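You operate a simulated robot arm through the tools that you are given. There is no shell and no other tool. Be economical: measure what you need, move in short steps, check, and stop when the job is done.

The job below is to be done with a simulated robot arm. You get a single attempt, and the scene is never put back.

Task
Stir the milk smooth, half fill the blue mug and wipe the milk mark.
Fine: purple spoon in the milk jug till no streak shows; 145 to 195 ml; spoon, jug and grey cloth back where they were.
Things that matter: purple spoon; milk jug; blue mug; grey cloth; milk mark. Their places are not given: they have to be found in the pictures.

It is judged by the outcome, as a careful person would: the job done as asked, and still so three seconds after it is handed in. It fails if anything else is knocked over, pushed out of place, dropped, spilled or broken.

Robot
A 6-joint arm with a two-finger parallel gripper, fixed in place. Base frame: the origin is at the foot of the arm, x ahead of it, y to its left, z up; the work surface is at about z = 93. Lengths are in cm, angles in degrees, forces in N, time in s.
With the tool pointing down near the work surface it reaches from about 22 to 66 cm from the base axis. Its first joint turns from -66.0 to 66.0 degrees. Payload 2.9 kg.
The tool frame sits at the grasp point between the pads (the TCP): z along the fingers, y along the line on which they close. The tips reach 3 cm beyond it. The gripper opens to 11 cm. The fingers are 2 cm wide and 1 cm thick; the gripper's body (4.8 by 11.2 cm) begins 5.5 cm behind the TCP.
Orientation is that of the tool frame in the base frame, as a unit quaternion [x, y, z, w]. With the fingers straight down and closing along the base's y, the tool's x points along the base's -x, its y along +y and its z along -z.

Tools
- The arm moves only by the tool step_arm. Its argument "steps" is a list of rows, each an object of numbers (a shift or turn left out is 0, a gripper value left out holds the last): "grip": the finger opening in mm, from 0 to 110; "dx", "dy", "dz": the shift along the tool's x, y, z in mm; "ax", "ay", "az": the turn, a rotation vector about the tool's x, y, z in degrees. In form: [{"grip": .., "dx": .., "dy": .., "dz": .., "ax": .., "ay": .., "az": ..}, ...]. A call has 1 to 8 rows; each row shifts and turns the commanded pose from where the row before left it, along the tool's axes as they then stand. A row lasts 0.2 s, in which the tool goes at most 5 cm and 8.6 degrees; a call with a longer step from one row to the next is refused whole, and so is a gripper value outside its range. A pose out of reach is approached as far as the arm can. The call stops where the force on the tool passes 70 N (or 10 N more than at its start, if that is more) or the arm is blocked; 0.2 s more then pass. The fingers move at their own pace (about 10.8 cm/s each) and stop on an object; they squeeze with about 39 N. The grip force told is the motor's: it shows also when the fingers shut on nothing. Time passes only in rows, and 0.2 s behind the last, so rows that do not move let the fingers close. It gives the time, the measured TCP pose, the force on the tool (base axes), the opening and the grip force at its end, in the units of the frame above (readings bear some noise).
- Cameras (640 x 400 px; columns grow to the right, rows downward): "scene" is fixed at [6.18, 43.01, 139.63]; the picture's right is [-0.92, -0.40, 0.00], its down [-0.14, 0.33, -0.93] and it looks along [0.37, -0.86, -0.36] (base axes); focal length 270 px, centre (320, 200). "wrist" rides on the gripper at [-3.6, 0, -5.7] in the tool frame; the picture's right is [0.00, -1.00, 0.00], its down [0.97, 0.00, -0.24] and it looks along [0.24, 0.00, 0.97] (tool axes); focal length 218 px, centre (320, 200).
- grab_frame(camera): a new picture of that camera. It takes no simulated time.
- measure_at(camera, pixels): for up to 12 pixels [column, row] of the newest picture of that camera ("zoom" is the newest enlarged one), the place [x, y, z] in the base frame of the surface seen there, good to about 0.3 cm, but the place of the scene camera against the robot may be out by one fixed shift of up to 2.5 cm in any direction. It takes no simulated time.
- zoom(camera, box): a new picture of the part [left, top, right, bottom] of that camera's present view, enlarged. It takes no simulated time.
- hand_in(): hands the job in; it is judged then, once.

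Go step by step. Measure first, check grasps and placings, and put right what went wrong. The budget is 80 turns and 54 pictures, counting those below and the enlarged ones. Unless the task says otherwise, let go and move clear before handing in, and close with one line.

The tools are called after "Emit:" as name(argument=value, ...) on one line, values as JSON. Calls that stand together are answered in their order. step_arm: Moves the arm, as the interface text tells. Its arguments: {"type":"object","properties":{"steps":{"type":"array","items":{"type":"object","properties":{"grip":{"type":"number"},"dx":{"type":"number"},"dy":{"type":"number"},"dz":{"type":"number"},"ax":{"type":"number"},"ay":{"type":"number"},"az":{"type":"number"}}}}},"required":["steps"]} The other tools are called the same way: grab_frame (camera) takes a picture; measure_at (camera, pixels) gives the place of the surface under pixels of a picture; zoom (camera, box) takes an enlarged picture of a part of a camera's view; hand_in () hands the job in.

At the start:

```text
t: 0.0
eef_pos: [38.42, 5.89, 130.63]
tool_rot: [0.0, 1.0, 0.0, 0.0]
force: [0.6, 0.8, 0.2]
opening: 10.98
gripper_force: 0.0
```

scene: 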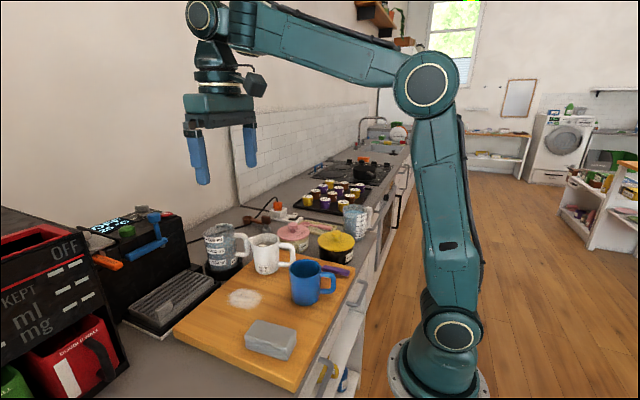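
wrist: 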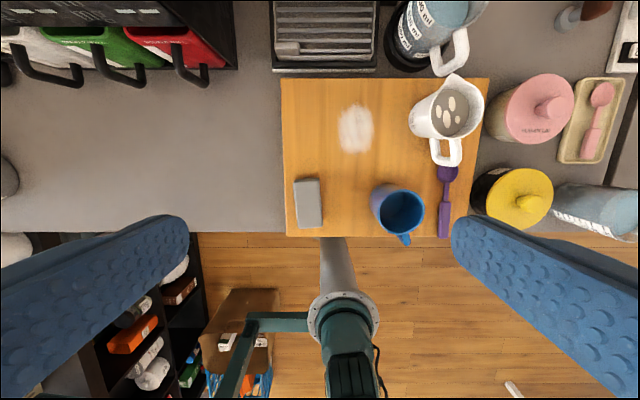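

The wrist picture shows the jug at about (447,110), the spoon at (446,195), the mug at (400,210), the cloth at (308,203) and the milk mark at (355,128). I'll zoom in and measure them.

Emit:
zoom(camera="wrist", box=[270, 60, 510, 250])

Emit:
measure_at(camera="wrist", pixels=[[447, 172], [446, 195], [444, 230], [308, 182], [310, 225], [355, 128], [300, 100], [403, 210], [404, 240], [446, 160], [448, 108], [425, 115]])

Emit:
zoom(camera="scene", box=[170, 190, 390, 390])

```text
2.11 times, centred on (390, 155) of wrist
```

zoom: 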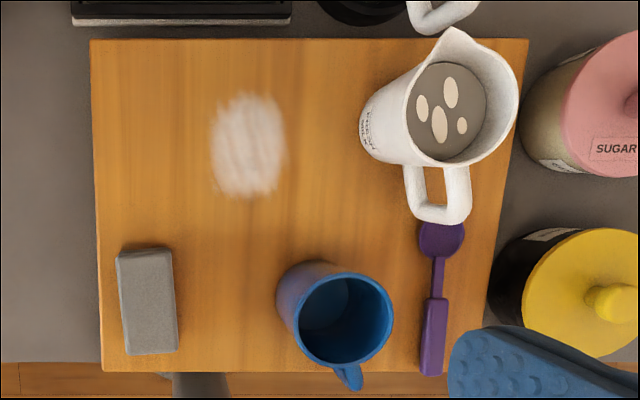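

```text
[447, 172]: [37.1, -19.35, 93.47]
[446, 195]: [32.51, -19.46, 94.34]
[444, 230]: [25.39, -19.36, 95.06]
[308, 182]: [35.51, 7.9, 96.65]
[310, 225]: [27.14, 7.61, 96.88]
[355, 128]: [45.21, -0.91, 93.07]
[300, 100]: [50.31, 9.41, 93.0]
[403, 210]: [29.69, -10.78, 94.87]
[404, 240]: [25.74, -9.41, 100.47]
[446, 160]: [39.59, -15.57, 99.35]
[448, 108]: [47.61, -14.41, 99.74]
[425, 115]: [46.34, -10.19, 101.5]
```

```text
2.00 times, centred on (280, 290) of scene
```

zoom: 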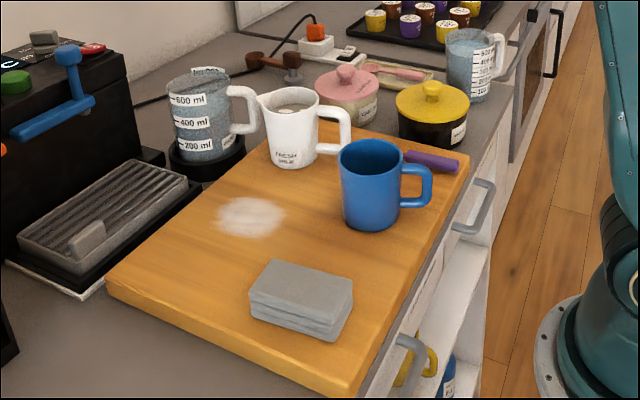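

The zoom shows the jug's handle toward the base (−x) and its spout toward +x. The spoon handle lies between the mug and the yellow jar. I'll measure rims, handles and neighbours.

Emit:
measure_at(camera="wrist", pixels=[[455, 80], [413, 100], [484, 115], [452, 136], [435, 163], [459, 163], [434, 140], [463, 142], [380, 195], [424, 215], [400, 192], [405, 229]])

Emit:
measure_at(camera="wrist", pixels=[[480, 185], [493, 180], [520, 200], [552, 185], [430, 60], [400, 45], [446, 65], [500, 110], [540, 110], [447, 178], [440, 234], [451, 234]])

Emit:
measure_at(camera="zoom", pixels=[[290, 88], [272, 160], [345, 115], [370, 145], [410, 165], [345, 220], [425, 185], [440, 160], [300, 280], [300, 310], [430, 90], [250, 215]])

```text
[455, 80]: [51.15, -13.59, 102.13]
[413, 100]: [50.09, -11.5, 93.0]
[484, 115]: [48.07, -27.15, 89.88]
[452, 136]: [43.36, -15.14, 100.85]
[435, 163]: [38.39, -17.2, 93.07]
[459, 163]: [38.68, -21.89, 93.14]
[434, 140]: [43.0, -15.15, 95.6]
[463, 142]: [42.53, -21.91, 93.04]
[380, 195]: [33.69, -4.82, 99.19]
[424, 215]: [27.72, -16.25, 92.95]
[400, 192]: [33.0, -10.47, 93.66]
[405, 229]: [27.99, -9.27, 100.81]
```

```text
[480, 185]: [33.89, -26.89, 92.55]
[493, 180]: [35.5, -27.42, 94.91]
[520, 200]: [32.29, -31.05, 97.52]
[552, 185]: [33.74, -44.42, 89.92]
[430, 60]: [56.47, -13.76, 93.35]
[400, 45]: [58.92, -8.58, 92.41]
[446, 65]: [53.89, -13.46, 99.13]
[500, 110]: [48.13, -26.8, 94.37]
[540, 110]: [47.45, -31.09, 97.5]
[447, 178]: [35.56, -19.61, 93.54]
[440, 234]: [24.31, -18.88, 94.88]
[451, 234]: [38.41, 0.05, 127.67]
```

```text
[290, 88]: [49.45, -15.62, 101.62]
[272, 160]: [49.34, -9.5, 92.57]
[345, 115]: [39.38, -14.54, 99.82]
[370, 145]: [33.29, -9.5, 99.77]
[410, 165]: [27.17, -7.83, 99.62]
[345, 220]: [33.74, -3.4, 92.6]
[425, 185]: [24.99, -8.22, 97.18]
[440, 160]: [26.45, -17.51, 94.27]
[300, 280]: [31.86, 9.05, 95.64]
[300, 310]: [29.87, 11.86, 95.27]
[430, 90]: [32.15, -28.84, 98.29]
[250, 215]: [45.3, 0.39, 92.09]
```

The jug rim is near z 102, the mug rim near z 100.8, and the spoon handle runs along x at y≈−19.4. To hold the spoon bowl-down later with the tool pointing forward, I need to grasp it with the tool yawed 180°, so I'll start turning.

Emit:
step_arm(steps=[{"az": 8.5}, {"az": 8.5}, {"az": 8.5}, {"az": 8.5}, {"az": 8.5}, {"az": 8.5}, {"az": 8.5}, {"az": 8.5}])

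Emit:
step_arm(steps=[{"az": 8.5}, {"az": 8.5}, {"az": 8.5}, {"az": 8.5}, {"az": 8.5}, {"az": 8.5}, {"az": 8.5}, {"az": 8.5}])

Emit:
step_arm(steps=[{"az": 8.5}, {"az": 8.5}, {"az": 8.5}, {"az": 8.5}, {"az": 8.5}, {"az": 1.5}, {"grip": 50}, {"grip": 50}])

```text
t: 1.8
eef_pos: [38.5, 5.84, 130.67]
tool_rot: [0.56, 0.829, 0.0, 0.0]
force: [0.4, 0.1, -0.3]
opening: 11.02
gripper_force: 0.1
```

```text
t: 3.6
eef_pos: [38.3, 5.73, 130.71]
tool_rot: [0.928, 0.374, -0.001, 0.0]
force: [-0.6, 0.3, 0.2]
opening: 10.97
gripper_force: 0.0
```

```text
t: 5.4
eef_pos: [38.19, 4.5, 129.1]
tool_rot: [1.0, 0.016, 0.002, -0.015]
force: [0.5, -0.4, 0.0]
opening: 4.98
gripper_force: 0.0
out of reach, approached as far as the arm can: row 4, 5
```

The turn reached about 178° before the limit, and moving to y=−19 will relieve that joint. Next I go over the spoon handle at height and look.

Emit:
step_arm(steps=[{"dx": -15, "dy": 45}, {"dx": -15, "dy": 45}, {"dx": -15, "dy": 45}, {"dx": -15, "dy": 45}, {"dx": -20, "dy": 40}, {"dx": -24, "dy": 33}, {"dz": 40}, {"dz": 40}])

Emit:
grab_frame(camera="wrist")

```text
t: 7.2
eef_pos: [27.72, -21.33, 120.55]
tool_rot: [1.0, 0.0, 0.0, 0.001]
force: [-0.9, -0.2, -0.4]
opening: 5.01
gripper_force: 0.1
out of reach, approached as far as the arm can: row 1
```

```text
49 pictures are left
```

wrist: 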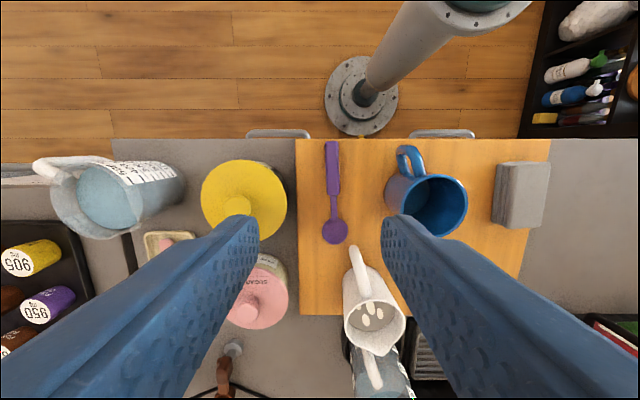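

The tool is now exactly yawed. The spoon handle is at (333,150)–(334,235), with the yellow jar left of it. I'll measure these.

Emit:
measure_at(camera="wrist", pixels=[[332, 145], [333, 165], [333, 188], [333, 210], [334, 235], [287, 195], [280, 185], [240, 200], [389, 205], [467, 205], [430, 178], [408, 165]])

Emit:
measure_at(camera="wrist", pixels=[[357, 250], [365, 285], [345, 320], [404, 315], [378, 352], [375, 298], [372, 318], [520, 195], [505, 225], [545, 165], [438, 225], [430, 208]])

```text
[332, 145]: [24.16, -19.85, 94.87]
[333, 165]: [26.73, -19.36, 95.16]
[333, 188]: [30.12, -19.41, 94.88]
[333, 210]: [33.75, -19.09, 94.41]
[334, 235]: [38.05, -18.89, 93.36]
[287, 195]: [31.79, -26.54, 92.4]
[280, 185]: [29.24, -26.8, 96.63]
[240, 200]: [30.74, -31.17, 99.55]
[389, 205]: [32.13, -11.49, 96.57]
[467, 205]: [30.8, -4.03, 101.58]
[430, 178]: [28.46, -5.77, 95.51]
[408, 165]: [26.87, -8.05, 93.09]
```

```text
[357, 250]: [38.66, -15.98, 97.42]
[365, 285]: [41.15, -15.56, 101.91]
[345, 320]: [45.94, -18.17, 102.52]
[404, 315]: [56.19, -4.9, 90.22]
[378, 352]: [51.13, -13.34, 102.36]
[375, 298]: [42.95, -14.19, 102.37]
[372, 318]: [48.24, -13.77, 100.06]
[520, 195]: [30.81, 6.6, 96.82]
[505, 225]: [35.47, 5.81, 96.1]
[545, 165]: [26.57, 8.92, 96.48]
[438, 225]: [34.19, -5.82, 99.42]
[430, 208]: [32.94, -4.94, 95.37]
```

The handle runs along y≈−19.4 from x 24.2 to 31, with its top at z≈95. The jar edge at y≈−26.5 and the mug at y≈−11.5 clear the gripper body. I'll descend at x=26.5 with a 4 cm opening.

Emit:
step_arm(steps=[{"dx": -12, "dy": -19, "grip": 45}, {"dz": 45}, {"dz": 45}, {"dz": 45}, {"dz": 45}, {"dz": 30}, {"dz": 20}, {"dz": 9}])

Emit:
grab_frame(camera="wrist")

```text
t: 9.0
eef_pos: [26.67, -19.21, 96.72]
tool_rot: [1.0, 0.0, 0.001, -0.001]
force: [0.2, 0.3, -0.2]
opening: 4.5
gripper_force: 0.0
```

```text
48 pictures are left
```

wrist: 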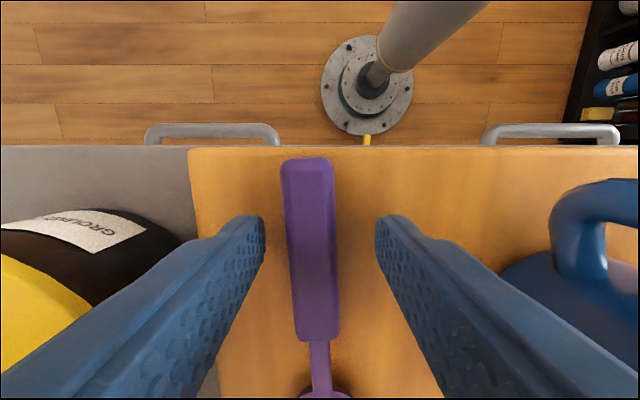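

The handle sits between the fingers at (312,250). I'll close on it, then lift a little.

Emit:
step_arm(steps=[{"dz": 2, "dy": 2}, {"grip": 0}, {"grip": 0}, {"grip": 0}, {"dz": -20}, {"dz": -40}, {"dz": -50}, {"dz": -50}])

Emit:
grab_frame(camera="wrist")

```text
t: 10.8
eef_pos: [26.75, -19.34, 112.66]
tool_rot: [1.0, 0.0, 0.0, -0.001]
force: [0.0, 0.3, -0.6]
opening: 0.0
gripper_force: 37.5
```

```text
47 pictures are left
```

wrist: 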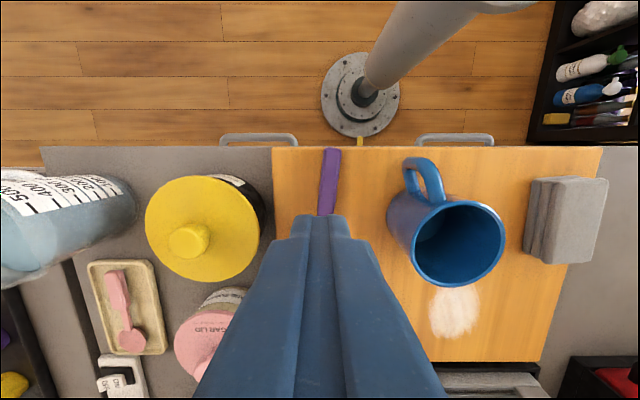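

The fingers shut on nothing: the opening is 0 and the spoon still lies on the board at (328,180). I'll check whether it moved.

Emit:
step_arm(steps=[{"grip": 45}, {"grip": 45}, {"grip": 45}])

Emit:
grab_frame(camera="wrist")

Emit:
measure_at(camera="wrist", pixels=[[331, 150], [331, 158], [330, 170], [328, 190], [328, 205], [312, 180], [345, 180], [300, 200]])

```text
t: 11.6
eef_pos: [26.63, -19.37, 112.62]
tool_rot: [1.0, 0.0, 0.0, 0.0]
force: [-0.2, -0.2, 0.3]
opening: 4.52
gripper_force: 0.1
```

```text
46 pictures are left
```

wrist: 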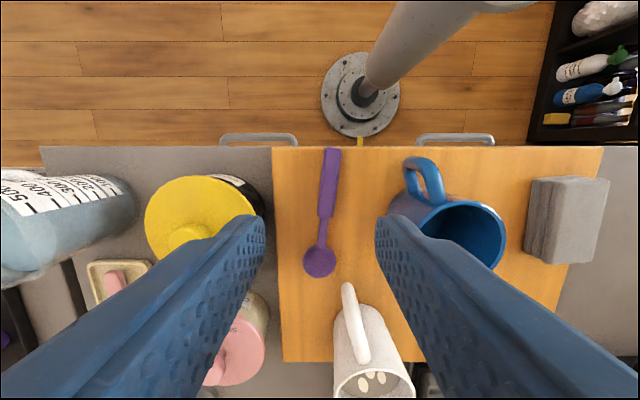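

```text
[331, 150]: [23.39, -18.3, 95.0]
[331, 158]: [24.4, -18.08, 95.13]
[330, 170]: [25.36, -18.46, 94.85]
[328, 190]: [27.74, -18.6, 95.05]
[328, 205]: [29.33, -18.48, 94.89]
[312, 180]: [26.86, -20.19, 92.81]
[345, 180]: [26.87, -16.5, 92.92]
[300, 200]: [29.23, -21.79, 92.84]
```

The spoon shifted slightly: its handle is now at y≈−18.5, about 0.8 cm nearer the base, with a slight yaw. The fingers only caught its top, so I'll grasp deeper, almost touching the board.

Emit:
step_arm(steps=[{"dy": -8, "az": 2.5}, {"dz": 45}, {"dz": 45}, {"dz": 40}, {"dz": 20}, {"dz": 8}, {"dz": 4}, {"dz": 2}])

Emit:
grab_frame(camera="wrist")

```text
t: 13.4
eef_pos: [26.44, -18.51, 96.16]
tool_rot: [1.0, -0.022, 0.001, 0.0]
force: [0.8, -0.5, -0.1]
opening: 4.49
gripper_force: 0.0
```

```text
45 pictures are left
```

wrist: 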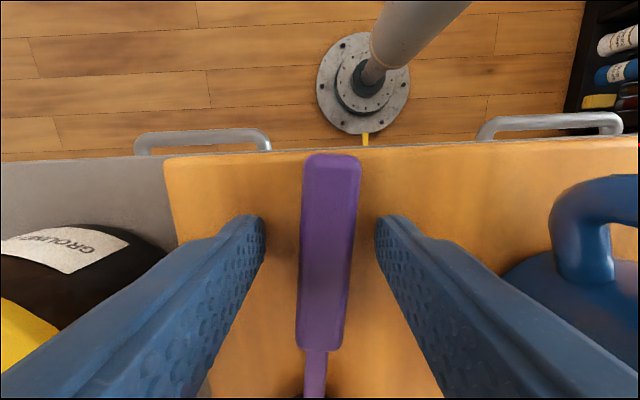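

The fingers straddle the handle, which still shows about 3° of yaw (top 332, bottom 322). I'll correct that, go 1.5 mm lower, close gradually and read the opening.

Emit:
step_arm(steps=[{"az": 3, "dy": -1}, {"dz": 1.5}, {"grip": 30}, {"grip": 20}, {"grip": 10}, {"grip": 0}, {"grip": 0}])

Emit:
grab_frame(camera="wrist")

```text
t: 15.0
eef_pos: [26.46, -18.45, 96.11]
tool_rot: [0.999, -0.048, 0.0, 0.0]
force: [-0.2, 0.4, 0.3]
opening: 1.9
gripper_force: 38.8
```

```text
44 pictures are left
```

wrist: 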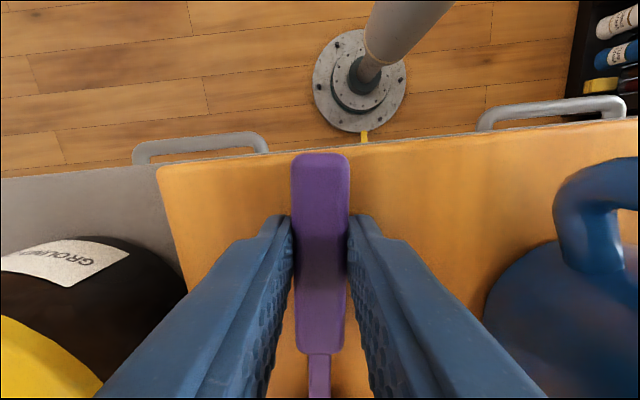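

The grip is firm at 1.9 cm opening. Lifting straight up.

Emit:
step_arm(steps=[{"dz": -10}, {"dz": -30}, {"dz": -50}, {"dz": -50}, {"dz": -50}, {"dz": -20}])

Emit:
grab_frame(camera="scene")

```text
t: 16.4
eef_pos: [26.75, -18.53, 117.32]
tool_rot: [0.999, -0.048, 0.001, 0.0]
force: [0.7, 0.1, -0.5]
opening: 1.87
gripper_force: 39.4
```

```text
43 pictures are left
```

scene: 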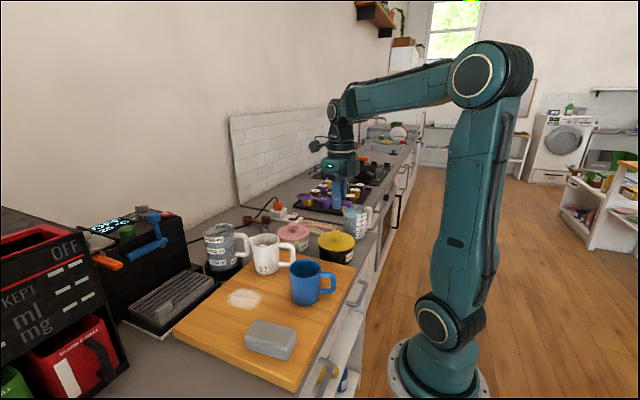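

The spoon is held with the opening at 1.87. I'll raise it a bit and yaw back 185.5° so the tool faces its natural way with the bowl toward the base.

Emit:
step_arm(steps=[{"dz": -30, "az": -8.5}, {"dz": -30, "az": -8.5}, {"az": -8.5}, {"az": -8.5}, {"az": -8.5}, {"az": -8.5}, {"az": -8.5}, {"az": -8.5}])

Emit:
step_arm(steps=[{"az": -8.5}, {"az": -8.5}, {"az": -8.5}, {"az": -8.5}, {"az": -8.5}, {"az": -8.5}, {"az": -8.5}, {"az": -8.5}])

Emit:
step_arm(steps=[{"az": -8.5}, {"az": -8.5}, {"az": -8.5}, {"az": -8.5}, {"az": -8.5}, {"az": -7}])

Emit:
grab_frame(camera="wrist")

```text
t: 18.2
eef_pos: [26.59, -18.56, 123.11]
tool_rot: [0.854, 0.52, 0.0, 0.0]
force: [0.2, 0.3, -1.3]
opening: 1.88
gripper_force: 39.3
```

```text
t: 20.0
eef_pos: [26.38, -18.41, 123.02]
tool_rot: [0.417, 0.909, 0.0, 0.0]
force: [0.4, -0.4, -0.2]
opening: 1.88
gripper_force: 39.2
```

```text
t: 21.4
eef_pos: [26.72, -18.42, 123.09]
tool_rot: [-0.001, 1.0, -0.001, 0.001]
force: [-0.2, 0.1, -0.4]
opening: 1.89
gripper_force: 39.1
```

```text
42 pictures are left
```

wrist: 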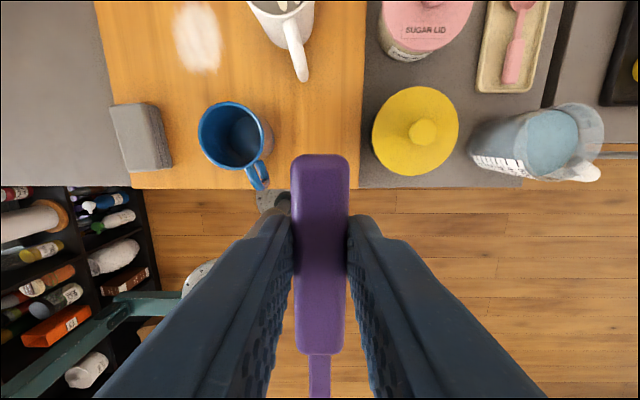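

The spoon is held along tool +x with its bowl toward the base. I'll go over the jug centre, about (46.8,−14.3), then pitch the tool forward 75° so the spoon hangs bowl-down.

Emit:
step_arm(steps=[{"dx": -40, "dy": 8}, {"dx": -40, "dy": 8}, {"dx": -40, "dy": 8}, {"dx": -40, "dy": 8}, {"dx": -41, "dy": 9}, {"ay": -8.3}, {"ay": -8.3}, {"ay": -8.3}])

Emit:
step_arm(steps=[{"ay": -8.3}, {"ay": -8.3}, {"ay": -8.3}, {"ay": -8.3}, {"ay": -8.3}, {"ay": -8.3}])

Emit:
grab_frame(camera="wrist")

Emit:
grab_frame(camera="scene")

```text
t: 23.2
eef_pos: [50.51, -16.23, 127.79]
tool_rot: [-0.007, 0.984, 0.003, 0.177]
force: [-1.4, -0.6, -0.3]
opening: 1.86
gripper_force: 39.0
out of reach, approached as far as the arm can: row 6, 7, 8
```

```text
t: 24.6
eef_pos: [55.07, -18.51, 135.03]
tool_rot: [0.001, 0.931, 0.005, 0.366]
force: [-0.7, -0.4, -0.3]
opening: 1.9
gripper_force: 39.6
out of reach, approached as far as the arm can: row 1, 2, 3, 4, 5, 6
```

```text
41 pictures are left
```

wrist: 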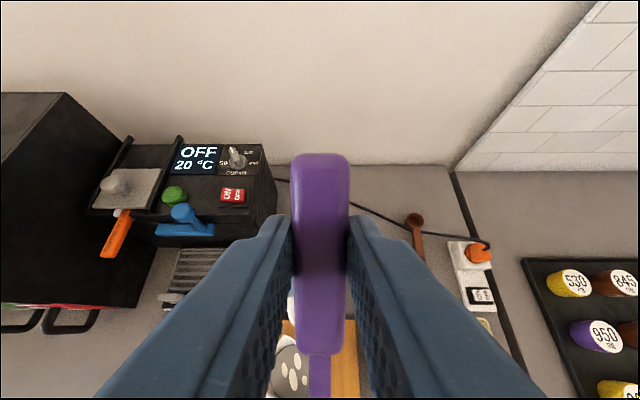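

```text
40 pictures are left
```

scene: 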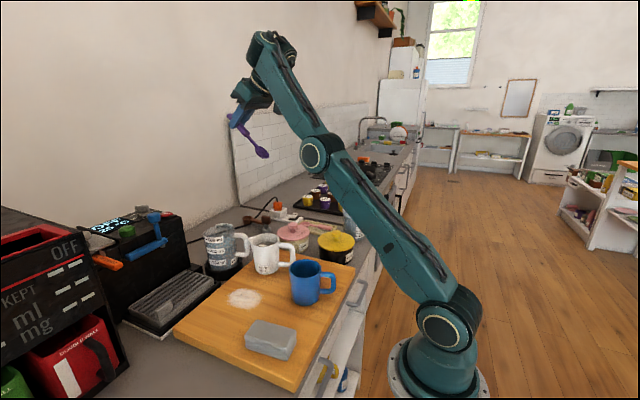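

The tilt stopped at 43° and the arm drifted out to (55,−18.5,135), so steep forward tilts are limited up here. The jug surface shows at (290,370), undisturbed. I'll probe by moving back and down at this tilt.

Emit:
step_arm(steps=[{"dx": 22, "dz": -20}, {"dx": 22, "dz": -20}, {"dx": 22, "dz": -20}])

Emit:
step_arm(steps=[{"dx": 20, "dz": 22}, {"dx": 20, "dz": 22}, {"dx": 20, "dz": 22}])

```text
t: 25.4
eef_pos: [49.48, -20.1, 139.09]
tool_rot: [0.0, 0.931, 0.006, 0.364]
force: [0.6, 0.6, -1.5]
opening: 1.86
gripper_force: 38.7
out of reach, approached as far as the arm can: row 1, 2, 3
```

```text
t: 26.2
eef_pos: [53.44, -22.31, 134.45]
tool_rot: [0.001, 0.931, 0.005, 0.365]
force: [0.6, 0.0, 0.4]
opening: 1.87
gripper_force: 39.6
out of reach, approached as far as the arm can: row 1, 2, 3
```

Tilted forward, the reach boundary is too high and too far out. I'll untilt and test other tilt directions.

Emit:
step_arm(steps=[{"ay": 8.5}, {"ay": 8.5}, {"ay": 8.5}, {"ay": 8.5}, {"ay": 8.8}])

Emit:
step_arm(steps=[{"dx": 30, "dy": 20}, {"dx": 30, "dy": 20}, {"dz": 30}, {"dz": 30}])

Emit:
step_arm(steps=[{"ax": 8.5}, {"ax": 8.5}, {"ax": 8.5}, {"ax": 8.5}])

```text
refused: row 5 steps farther than a row can; nothing moved
```

```text
t: 27.2
eef_pos: [55.14, -20.04, 133.46]
tool_rot: [0.001, 0.935, 0.005, 0.356]
force: [-0.2, 0.7, -0.4]
opening: 1.88
gripper_force: 39.2
out of reach, approached as far as the arm can: row 1, 2, 3, 4
```

```text
t: 28.2
eef_pos: [56.83, -20.63, 136.34]
tool_rot: [0.107, 0.891, -0.268, 0.35]
force: [0.4, 0.9, -0.3]
opening: 1.88
gripper_force: 38.6
out of reach, approached as far as the arm can: row 1, 2, 3, 4
```

The untilt was refused for one oversized row, and the calls after it only drifted the arm. I'll undo the turns in order.

Emit:
step_arm(steps=[{"ax": -8.4}, {"ax": -8.4}, {"ax": -8.4}, {"ax": -8.4}, {"ay": 8.4}, {"ay": 8.4}, {"ay": 8.4}, {"ay": 8.4}])

```text
t: 30.0
eef_pos: [48.35, -20.41, 132.43]
tool_rot: [0.002, 0.997, 0.002, 0.08]
force: [-0.7, 0.7, -0.7]
opening: 1.88
gripper_force: 39.1
out of reach, approached as far as the arm can: row 3, 4, 6, 7, 8
```

Now at 9° tilt. I'll go to level, then back and down toward a point near the jug, and see where the limit ends.

Emit:
step_arm(steps=[{"ay": 8.4}, {"ay": 0.8}, {"dx": 8, "dy": 30}, {"dx": 8, "dy": 30}, {"dz": 40}, {"dz": 40}])

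Emit:
grab_frame(camera="scene")

```text
t: 30.3
eef_pos: [48.27, -20.36, 131.84]
tool_rot: [-0.007, 0.998, -0.004, 0.059]
force: [12.8, -10.5, -17.5]
opening: 1.86
gripper_force: 38.9
out of reach, approached as far as the arm can: row 1
stopped in row 1: the force on the tool passed its limit (the readings are from after the stop); the commanded pose is now the measured one
```

```text
39 pictures are left
```

scene: 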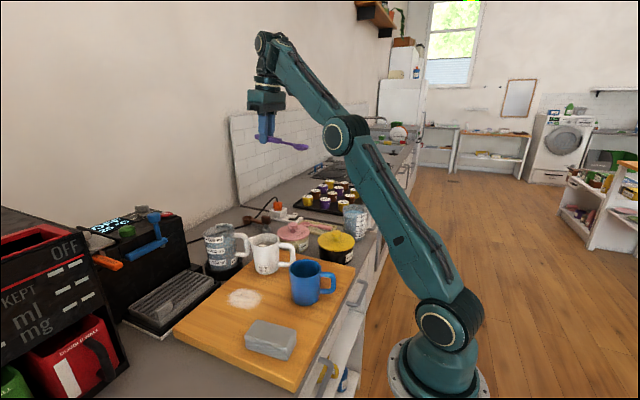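

A 24 N force, with the spoon bowl at (305,148) right beside the elbow at (340,135): the spoon touched the arm's own elbow. It's still gripped at 1.86, so I'll move forward and down away from it.

Emit:
step_arm(steps=[{"dx": -15, "dz": 5}, {"dx": -15, "dz": 20}, {"dz": 30}, {"dz": 40}])

```text
t: 30.7
eef_pos: [48.99, -20.53, 131.58]
tool_rot: [-0.011, 0.998, -0.009, 0.069]
force: [12.9, -12.3, -20.3]
opening: 1.86
gripper_force: 38.7
out of reach, approached as far as the arm can: row 1
stopped in row 1: the force on the tool passed its limit (the readings are from after the stop); the commanded pose is now the measured one
```

The force pushes +x, −y and down, so I'll ease off toward −y and down.

Emit:
step_arm(steps=[{"dy": -12, "dz": 12}, {"dy": -12, "dz": 20}, {"dz": 30}])

Emit:
grab_frame(camera="wrist")

```text
t: 31.5
eef_pos: [50.04, -22.86, 125.6]
tool_rot: [-0.011, 0.998, -0.008, 0.066]
force: [0.6, 0.0, -0.1]
opening: 1.91
gripper_force: 39.1
```

```text
38 pictures are left
```

wrist: 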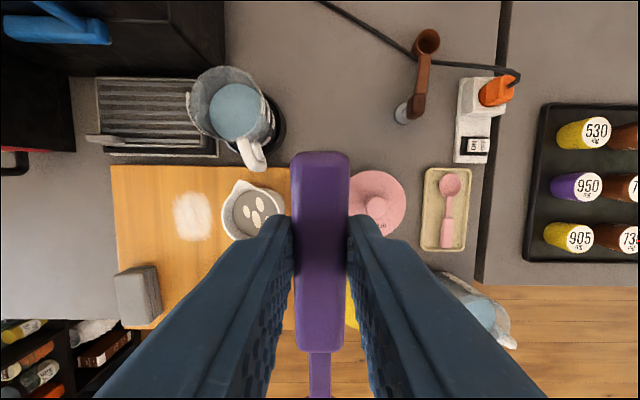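

The arm is free, force ≈0 and the spoon still held. I'll move over the jug at a lower height, about z 117, and retry forward tilt in small steps.

Emit:
step_arm(steps=[{"dx": 16, "dy": 40}, {"dx": 16, "dy": 44}, {"dz": 40}, {"dz": 30}, {"ay": -8}, {"ay": -8}])

```text
t: 32.9
eef_pos: [54.34, -17.04, 126.2]
tool_rot: [-0.011, 0.979, -0.006, 0.204]
force: [0.2, 0.0, 0.0]
opening: 1.88
gripper_force: 39.3
out of reach, approached as far as the arm can: row 3, 4, 5, 6
```

It refuses to descend at 8° tilt near the jug, so forward tilt is the limited direction. I'll go back to exactly vertical over the jug and probe backward tilt.

Emit:
step_arm(steps=[{"ay": 8}, {"ay": 8}, {"ay": 7.5}, {"dx": 35, "dy": 13}, {"dx": 35, "dy": 13}, {"dz": 40}, {"dz": 40}])

Emit:
grab_frame(camera="scene")

```text
t: 34.5
eef_pos: [49.06, -14.49, 118.61]
tool_rot: [-0.091, 0.996, -0.003, 0.022]
force: [-4.5, -0.4, -0.9]
opening: 1.87
gripper_force: 39.5
out of reach, approached as far as the arm can: row 2, 3, 7
```

```text
37 pictures are left
```

scene: 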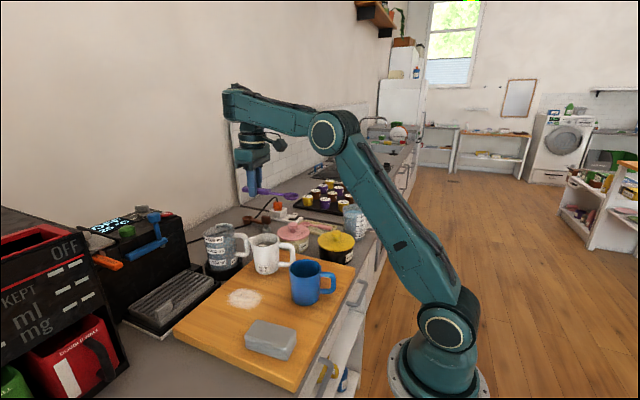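

There's a yaw error of about 10° and a small −4.5 N force now, so a joint limit seems to be near. Next I probe backward tilt from here.

Emit:
step_arm(steps=[{"ay": 8.4}, {"ay": 8.4}, {"ay": 8.4}])

```text
t: 35.3
eef_pos: [49.07, -14.36, 118.46]
tool_rot: [0.002, 0.991, 0.018, -0.132]
force: [-0.5, 1.3, 0.1]
opening: 1.87
gripper_force: 39.0
out of reach, approached as far as the arm can: row 1, 2
```

Backward tilt of 15° is reachable with yaw restored and no force, so that's the free direction. I'll spin the spoon 180° about the tool axis so the bowl faces outward and down, then tilt back further.

Emit:
step_arm(steps=[{"az": 8.5}, {"az": 8.5}, {"az": 8.5}, {"az": 8.5}, {"az": 8.5}, {"az": 8.5}, {"az": 8.5}, {"az": 8.5}])

Emit:
step_arm(steps=[{"az": 8.5}, {"az": 8.5}, {"az": 8.5}, {"az": 8.5}, {"az": 8.5}, {"az": 8.5}, {"az": 8.5}, {"az": 8.5}])

Emit:
step_arm(steps=[{"az": 8.5}, {"az": 8.5}, {"az": 8.5}, {"az": 8.5}, {"az": 8.5}, {"az": 1.5}])

```text
t: 37.1
eef_pos: [49.12, -14.41, 118.42]
tool_rot: [0.544, 0.829, -0.061, -0.117]
force: [-1.5, 0.4, -0.1]
opening: 1.9
gripper_force: 38.9
```

```text
t: 38.9
eef_pos: [49.19, -14.3, 118.5]
tool_rot: [0.914, 0.383, -0.116, -0.062]
force: [-0.2, -0.3, -0.3]
opening: 1.88
gripper_force: 39.5
```

```text
t: 40.3
eef_pos: [49.15, -14.39, 118.5]
tool_rot: [0.991, 0.012, -0.131, -0.014]
force: [0.4, -0.1, -1.1]
opening: 1.86
gripper_force: 38.9
```

Yaw reached cleanly with the bowl now outward. Increasing backward tilt.

Emit:
step_arm(steps=[{"ay": -8.5}, {"ay": -8.5}, {"ay": -8.5}, {"ay": -8.5}, {"ay": -8.5}, {"ay": -2.5}])

Emit:
grab_frame(camera="wrist")

Emit:
grab_frame(camera="scene")

```text
t: 41.7
eef_pos: [39.1, -7.32, 107.28]
tool_rot: [0.895, 0.032, -0.438, -0.07]
force: [0.4, 0.5, -1.1]
opening: 1.88
gripper_force: 39.0
out of reach, approached as far as the arm can: row 1, 2, 3, 4, 5, 6
```

```text
36 pictures are left
```

wrist: 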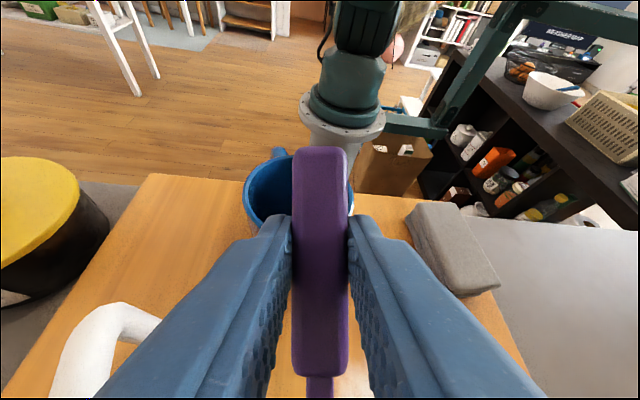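

```text
35 pictures are left
```

scene: 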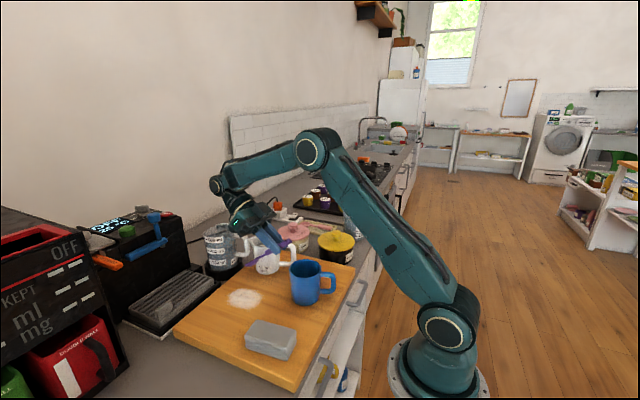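

The tilt is now 52°, but the TCP slid to (39,−7,107), so the limit depends on position. The bowl is near the jug's left side and nothing was touched. I'll raise straight up first.

Emit:
step_arm(steps=[{"dx": -24, "dz": -18}, {"dx": -24, "dz": -18}, {"dx": -24, "dz": -18}, {"dx": -16, "dz": -12}])

```text
t: 42.7
eef_pos: [33.96, -6.33, 111.79]
tool_rot: [0.895, 0.032, -0.439, -0.069]
force: [0.7, 0.2, 0.8]
opening: 1.89
gripper_force: 38.8
out of reach, approached as far as the arm can: row 1, 2, 3, 4
```

Backward tilt also slides along a limit, so sideways roll about the forearm should be the free direction. I'll untilt and go to a comfortable height.

Emit:
step_arm(steps=[{"ay": 8.5}, {"ay": 8.5}, {"ay": 8.5}, {"ay": 8.5}, {"ay": 8.5}, {"ay": 8.5}, {"ay": 1}])

```text
t: 44.3
eef_pos: [39.03, -8.97, 122.65]
tool_rot: [0.997, 0.0, -0.003, -0.074]
force: [-1.1, -0.7, 0.0]
opening: 1.87
gripper_force: 39.4
out of reach, approached as far as the arm can: row 4, 5, 6, 7
```

There's a residual lateral lean of 8.5°. I'll remove it, then yaw −90° so the bowl points to +y.

Emit:
step_arm(steps=[{"ax": -8.5}, {"az": -8.5}, {"az": -8.5}, {"az": -8.5}, {"az": -8.5}, {"az": -8.5}, {"az": -8.5}, {"az": -8.5}])

Emit:
step_arm(steps=[{"az": -8.5}, {"az": -8.5}, {"az": -8.5}, {"az": -5}])

```text
t: 46.1
eef_pos: [39.07, -8.87, 122.7]
tool_rot: [0.868, 0.497, -0.004, -0.002]
force: [-0.3, 0.0, 0.2]
opening: 1.89
gripper_force: 38.6
```

```text
t: 47.1
eef_pos: [39.14, -8.77, 122.76]
tool_rot: [0.707, 0.707, -0.004, -0.003]
force: [-0.5, -0.4, 0.3]
opening: 1.87
gripper_force: 39.4
```

Orientation is exact: tool x along +y. Now testing lateral tilt, bowl going down.

Emit:
step_arm(steps=[{"ay": -8.5}, {"ay": -8.5}, {"ay": -8.5}, {"ay": -8.5}])

```text
t: 48.1
eef_pos: [38.49, -9.41, 121.45]
tool_rot: [0.675, 0.676, -0.209, 0.206]
force: [0.3, 0.6, -0.3]
opening: 1.9
gripper_force: 38.6
out of reach, approached as far as the arm can: row 4
```

A 34° lateral tilt is almost clean. I'll push further and watch the drift.

Emit:
step_arm(steps=[{"ay": -8.5}, {"ay": -8.5}, {"ay": -8.5}])

Emit:
grab_frame(camera="scene")

```text
t: 48.9
eef_pos: [37.88, -12.38, 117.26]
tool_rot: [0.611, 0.616, -0.35, 0.351]
force: [-0.4, 0.1, -0.5]
opening: 1.88
gripper_force: 39.0
out of reach, approached as far as the arm can: row 1, 2, 3
```

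```text
34 pictures are left
```

scene: 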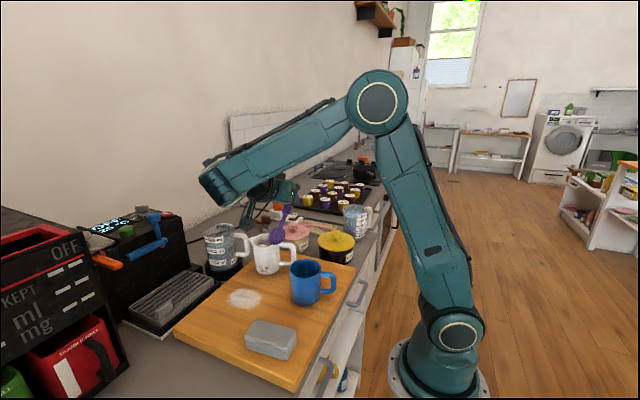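

Lateral tilt of 59° works with only a small downward drift; the spoon now hangs steeply with its bowl at (275,238). I'll move it over the jug at this height and check.

Emit:
step_arm(steps=[{"dy": 30}, {"dy": 30}, {"dy": 29, "dx": -7, "dz": 13}, {"dx": -8, "dz": 13}, {"dx": -8, "dz": 13}])

Emit:
grab_frame(camera="scene")

Emit:
grab_frame(camera="wrist")

```text
t: 50.1
eef_pos: [46.56, -17.92, 116.35]
tool_rot: [0.612, 0.615, -0.353, 0.35]
force: [-0.7, 0.4, -1.2]
opening: 1.87
gripper_force: 39.5
out of reach, approached as far as the arm can: row 1, 2
```

```text
33 pictures are left
```

scene: 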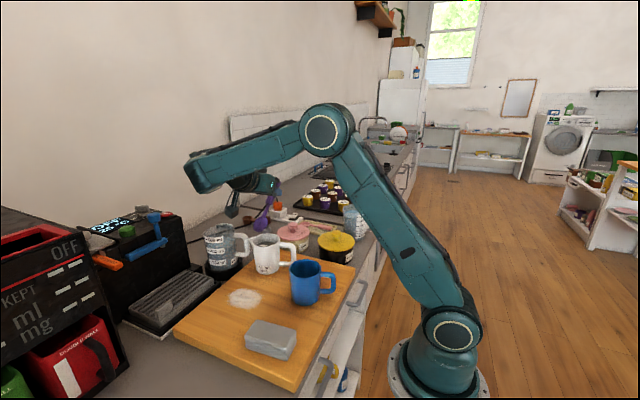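

```text
32 pictures are left
```

wrist: 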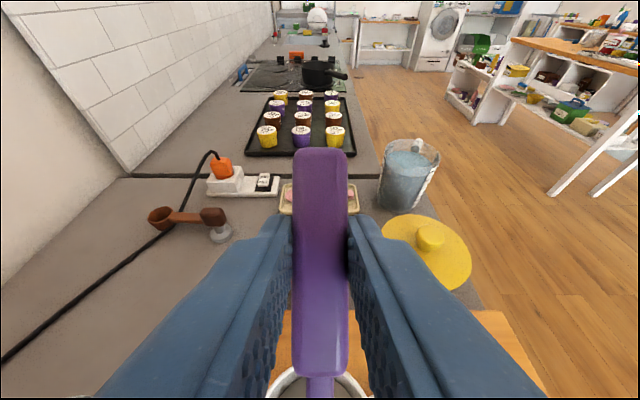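

The spoon is well placed over the jug: the rim is around (315,385) with the shaft in the middle. I'll lower it into the milk in steps.

Emit:
step_arm(steps=[{"dx": 4, "dz": -6}, {"dx": 18, "dz": 11}, {"dx": 18, "dz": 11}, {"dx": 18, "dz": 11}, {"dx": 10, "dz": 6}])

Emit:
zoom(camera="scene", box=[190, 160, 350, 310])

Emit:
grab_frame(camera="wrist")

```text
t: 51.3
eef_pos: [46.33, -17.4, 108.77]
tool_rot: [0.613, 0.615, -0.353, 0.349]
force: [-1.3, 1.5, 9.5]
opening: 1.89
gripper_force: 39.6
```

```text
2.67 times, centred on (270, 235) of scene
```

zoom: 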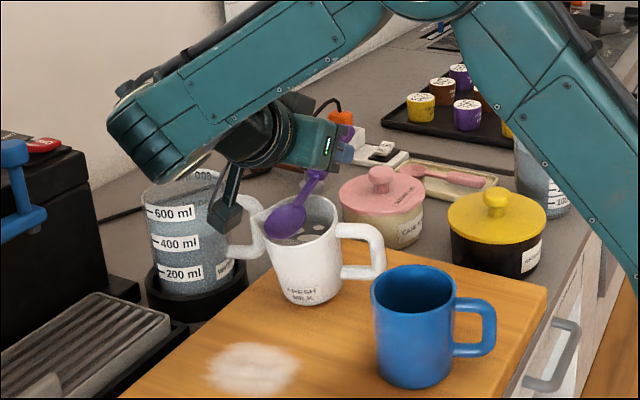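

```text
30 pictures are left
```

wrist: 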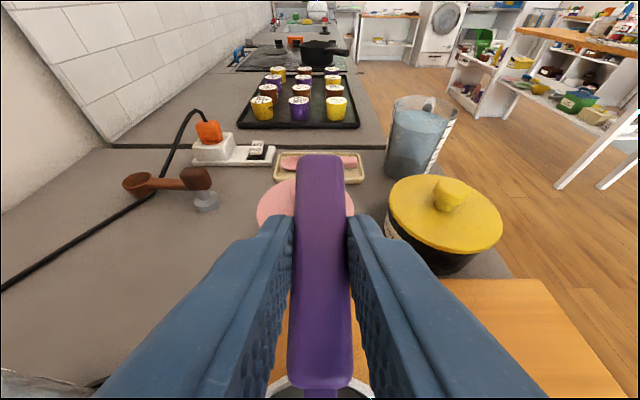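

9.5 N up, and the zoom shows the bowl resting on the jug's near rim at (285,215): the spoon has rotated in the grip and hangs flatter than planned. I'll lift and tilt more.

Emit:
step_arm(steps=[{"dx": -8, "dz": -5}, {"dx": -26, "dz": -15}, {"dx": -20, "dz": -12}, {"ay": -8}, {"ay": -8}, {"ay": -8}])

Emit:
zoom(camera="scene", box=[190, 160, 350, 310])

Emit:
grab_frame(camera="wrist")

```text
t: 52.7
eef_pos: [45.01, -24.7, 112.67]
tool_rot: [0.527, 0.544, -0.455, 0.469]
force: [0.5, -0.3, -0.2]
opening: 1.91
gripper_force: 39.0
out of reach, approached as far as the arm can: row 5, 6
```

```text
2.67 times, centred on (270, 235) of scene
```

zoom: 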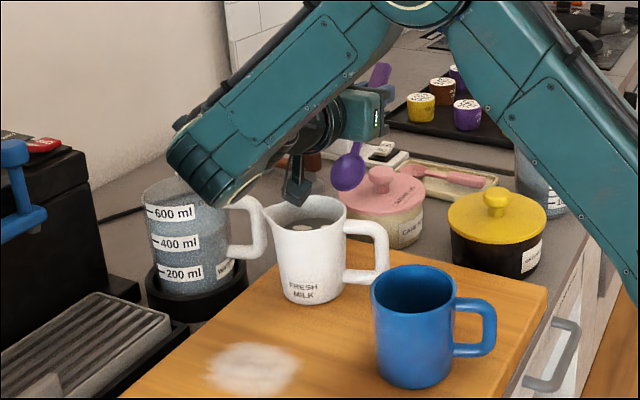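

```text
28 pictures are left
```

wrist: 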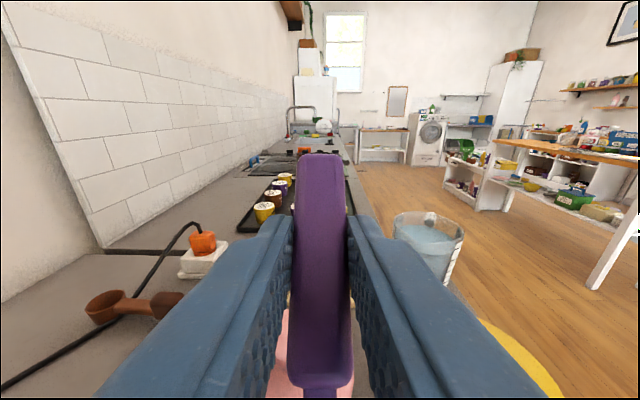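

The tilt is 82° and the spoon hangs steeply, with the bowl at zoom (348,172), but the TCP slid to y=−24.7. I'll measure the bowl relative to the jug.

Emit:
measure_at(camera="zoom", pixels=[[348, 165], [348, 188], [362, 140], [384, 68], [308, 200], [306, 228], [268, 212], [345, 207], [262, 203], [350, 232], [330, 222], [285, 222]])

```text
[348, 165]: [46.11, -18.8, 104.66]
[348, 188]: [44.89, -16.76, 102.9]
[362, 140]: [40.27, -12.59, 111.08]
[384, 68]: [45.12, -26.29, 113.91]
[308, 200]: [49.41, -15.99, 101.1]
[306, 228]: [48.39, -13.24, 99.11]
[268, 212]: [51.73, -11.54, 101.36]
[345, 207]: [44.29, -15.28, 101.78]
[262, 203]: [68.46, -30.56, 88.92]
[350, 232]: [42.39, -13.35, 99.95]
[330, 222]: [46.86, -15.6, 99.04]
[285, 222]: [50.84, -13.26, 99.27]
```

Relative to the milk centre the bowl is 2 cm short in x and about 5 cm short in y, with the spoon pitched about 51°. I'll raise 2 cm, shift +x and +y, and check before lowering.

Emit:
step_arm(steps=[{"dx": -20}, {"dy": 10, "dz": -20}, {"dy": 10, "dz": -20}, {"dz": -18, "dx": 4}])

Emit:
zoom(camera="scene", box=[190, 160, 350, 310])

```text
t: 53.7
eef_pos: [46.16, -26.79, 113.8]
tool_rot: [0.525, 0.536, -0.465, 0.471]
force: [-0.8, -0.6, -0.3]
opening: 1.89
gripper_force: 38.4
out of reach, approached as far as the arm can: row 1, 2, 3, 4
```

```text
2.67 times, centred on (270, 235) of scene
```

zoom: 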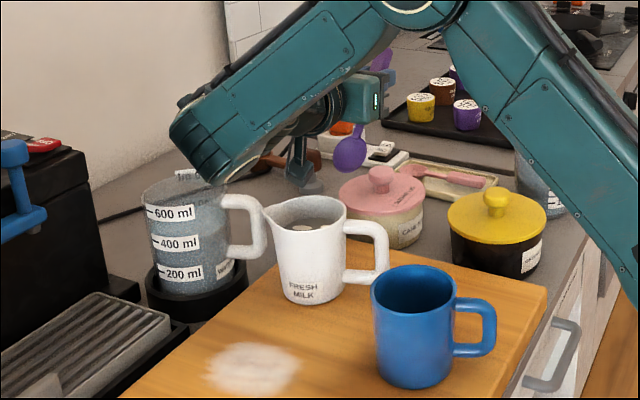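

At 82° the arm won't come inward. The real problem is that the elbow contact rotated the spoon about 30° in the grip. I'll go back, lay the spoon down at its place, regrasp it squarely and use about 60° tilt, which is reachable.

Emit:
step_arm(steps=[{"ay": 8.5}, {"ay": 8.5}, {"ay": 8.5}, {"ay": 8.5}, {"ay": 8.5}, {"ay": 8.5}, {"ay": 8.5}, {"ay": 8.5}])

```text
t: 55.5
eef_pos: [45.87, -26.82, 113.61]
tool_rot: [0.701, 0.701, -0.097, 0.092]
force: [0.7, -0.2, -0.6]
opening: 1.9
gripper_force: 39.2
```

All of that untilt was reachable. I'll finish levelling and yaw +90 to point the bowl forward.

Emit:
step_arm(steps=[{"ay": 8, "dz": -20}, {"ay": 7.3, "dz": -20}, {"az": 8.5}, {"az": 8.5}, {"az": 8.5}, {"az": 8.5}, {"az": 8.5}, {"az": 8.5}])

Emit:
step_arm(steps=[{"az": 8.5}, {"az": 8.5}, {"az": 8.5}, {"az": 8.5}, {"az": 5}])

```text
t: 57.3
eef_pos: [46.04, -25.88, 117.65]
tool_rot: [0.943, 0.331, -0.003, 0.002]
force: [-0.4, -1.1, -0.5]
opening: 1.91
gripper_force: 38.8
```

```text
t: 58.5
eef_pos: [45.96, -25.95, 117.67]
tool_rot: [1.0, 0.0, -0.001, 0.002]
force: [-0.3, 0.0, -0.5]
opening: 1.91
gripper_force: 39.3
```

Level and yawed 180°. I'll go over the spoon's place at z≈113 and tilt back 30°, so the spoon is horizontal again.

Emit:
step_arm(steps=[{"dx": -45, "dy": -14}, {"dx": -45, "dy": -14}, {"dx": -45, "dy": -14}, {"dx": -45, "dy": -14}, {"dx": -15, "dy": -10, "dz": 30}])

Emit:
step_arm(steps=[{"ay": -7.5}, {"ay": -7.5}, {"ay": -7.5}, {"ay": -7.5}])

Emit:
zoom(camera="scene", box=[230, 130, 430, 290])

```text
t: 59.7
eef_pos: [29.73, -21.38, 123.99]
tool_rot: [1.0, 0.0, -0.004, 0.002]
force: [0.2, 0.3, -0.2]
opening: 1.9
gripper_force: 38.7
out of reach, approached as far as the arm can: row 1, 2, 3, 4, 5
```

```text
t: 60.7
eef_pos: [25.5, -19.72, 111.4]
tool_rot: [0.966, -0.001, -0.26, 0.003]
force: [-0.1, -1.1, -1.7]
opening: 1.9
gripper_force: 38.7
out of reach, approached as far as the arm can: row 2, 3, 4
```

```text
2.50 times, centred on (330, 210) of scene
```

zoom: 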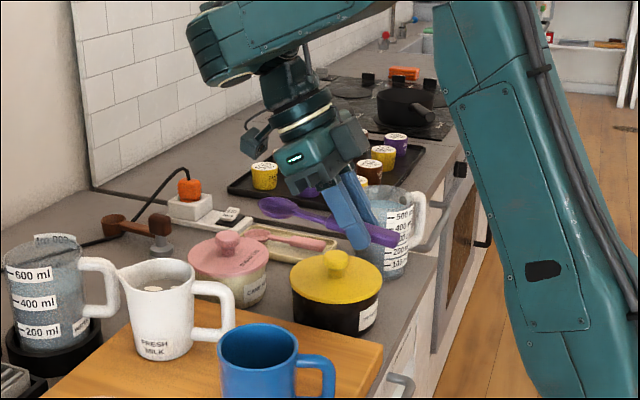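

The tilt is 30° at (25.5,−19.7,111.4), with the spoon from handle (390,235) to bowl (270,207). I'll measure its slope.

Emit:
measure_at(camera="zoom", pixels=[[270, 207], [300, 213], [322, 220], [375, 234], [395, 239]])

```text
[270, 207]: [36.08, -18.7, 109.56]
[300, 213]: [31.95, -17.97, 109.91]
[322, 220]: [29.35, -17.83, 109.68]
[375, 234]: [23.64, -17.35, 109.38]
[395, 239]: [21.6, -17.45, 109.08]
```

The spoon is level to within 0.5 cm. I'll shift 3 cm +x to its original spot and lower it close to the board.

Emit:
step_arm(steps=[{"dx": 26, "dz": -15, "dy": -4}, {"dx": 20, "dz": 34.6}, {"dx": 20, "dz": 34.6}, {"dx": 20, "dz": 34.6}, {"dx": 8, "dz": 14}])

Emit:
grab_frame(camera="wrist")

```text
t: 61.9
eef_pos: [27.99, -19.11, 96.68]
tool_rot: [0.965, -0.001, -0.262, 0.002]
force: [0.1, 0.6, -1.2]
opening: 1.87
gripper_force: 39.2
out of reach, approached as far as the arm can: row 1
```

```text
25 pictures are left
```

wrist: 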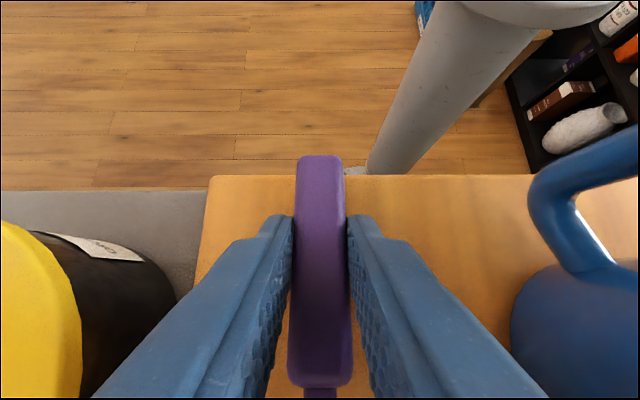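

No contact yet. I'll lower it in small steps.

Emit:
step_arm(steps=[{"dx": 1, "dz": 1.7}, {"dx": 1, "dz": 1.7}])

Emit:
step_arm(steps=[{"dx": 0.7, "dz": 1.3}])

```text
t: 62.5
eef_pos: [27.85, -19.16, 96.45]
tool_rot: [0.965, 0.0, -0.261, 0.003]
force: [-0.3, -0.2, -0.2]
opening: 1.89
gripper_force: 38.6
```

```text
t: 62.9
eef_pos: [27.88, -19.14, 96.22]
tool_rot: [0.965, -0.001, -0.262, 0.002]
force: [-0.1, -0.8, 0.2]
opening: 1.89
gripper_force: 39.1
```

Still no clear contact, so one more 2 mm and then release.

Emit:
step_arm(steps=[{"dx": 1, "dz": 1.7}, {"grip": 45}, {"grip": 45}, {"dz": -15, "dx": -8}, {"dz": -43, "dx": -25}, {"ay": 8}, {"ay": 8}, {"ay": 8}])

Emit:
grab_frame(camera="wrist")

```text
t: 64.7
eef_pos: [27.98, -19.06, 102.76]
tool_rot: [0.999, -0.001, -0.054, 0.002]
force: [-0.5, -0.2, 0.6]
opening: 4.52
gripper_force: 0.1
```

```text
24 pictures are left
```

wrist: 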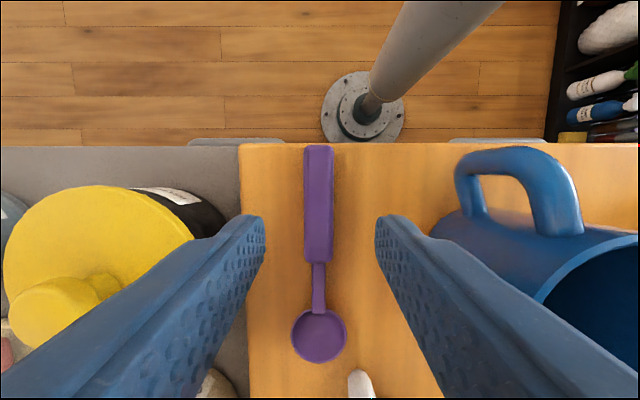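

The spoon lies flat and straight on the board. I'll try to regrasp with a slight forward tilt so it hangs steeper later, testing whether that's reachable here.

Emit:
step_arm(steps=[{"ay": 7}, {"ay": 7}, {"ay": 7}])

Emit:
grab_frame(camera="wrist")

Emit:
measure_at(camera="wrist", pixels=[[318, 150], [318, 165], [318, 200]])

```text
t: 65.5
eef_pos: [27.95, -18.99, 102.74]
tool_rot: [0.992, 0.001, 0.129, 0.002]
force: [-0.2, 0.3, -0.2]
opening: 4.49
gripper_force: 0.1
```

```text
23 pictures are left
```

wrist: 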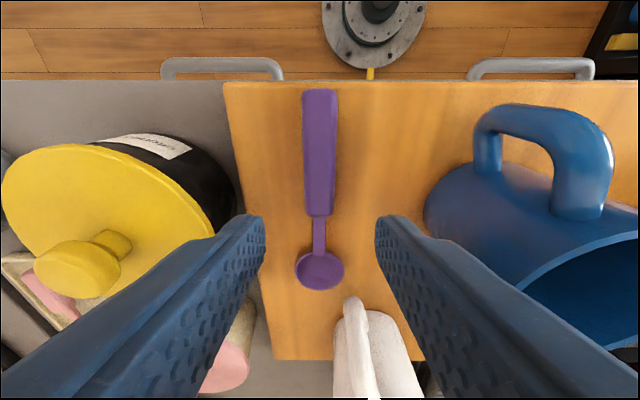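

```text
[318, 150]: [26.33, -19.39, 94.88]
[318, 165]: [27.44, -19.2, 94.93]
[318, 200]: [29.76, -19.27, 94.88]
```

A 15° forward tilt is reachable here, with the spoon centred at (318,165). I'll add 8° and descend onto the handle at about x 26.

Emit:
step_arm(steps=[{"ay": 8}, {"dx": -13, "dz": 13.5, "dy": 2.5}, {"dx": -13, "dz": 13.5}, {"dx": -13, "dz": 13.5}, {"dx": -7.6, "dz": 9.2}])

Emit:
grab_frame(camera="wrist")

```text
t: 66.7
eef_pos: [25.58, -19.3, 96.34]
tool_rot: [0.98, 0.0, 0.197, 0.002]
force: [-0.4, 0.0, 0.0]
opening: 4.48
gripper_force: 0.0
```

```text
22 pictures are left
```

wrist: 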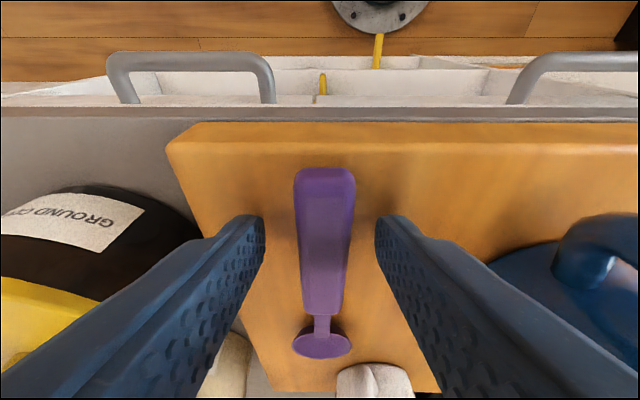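

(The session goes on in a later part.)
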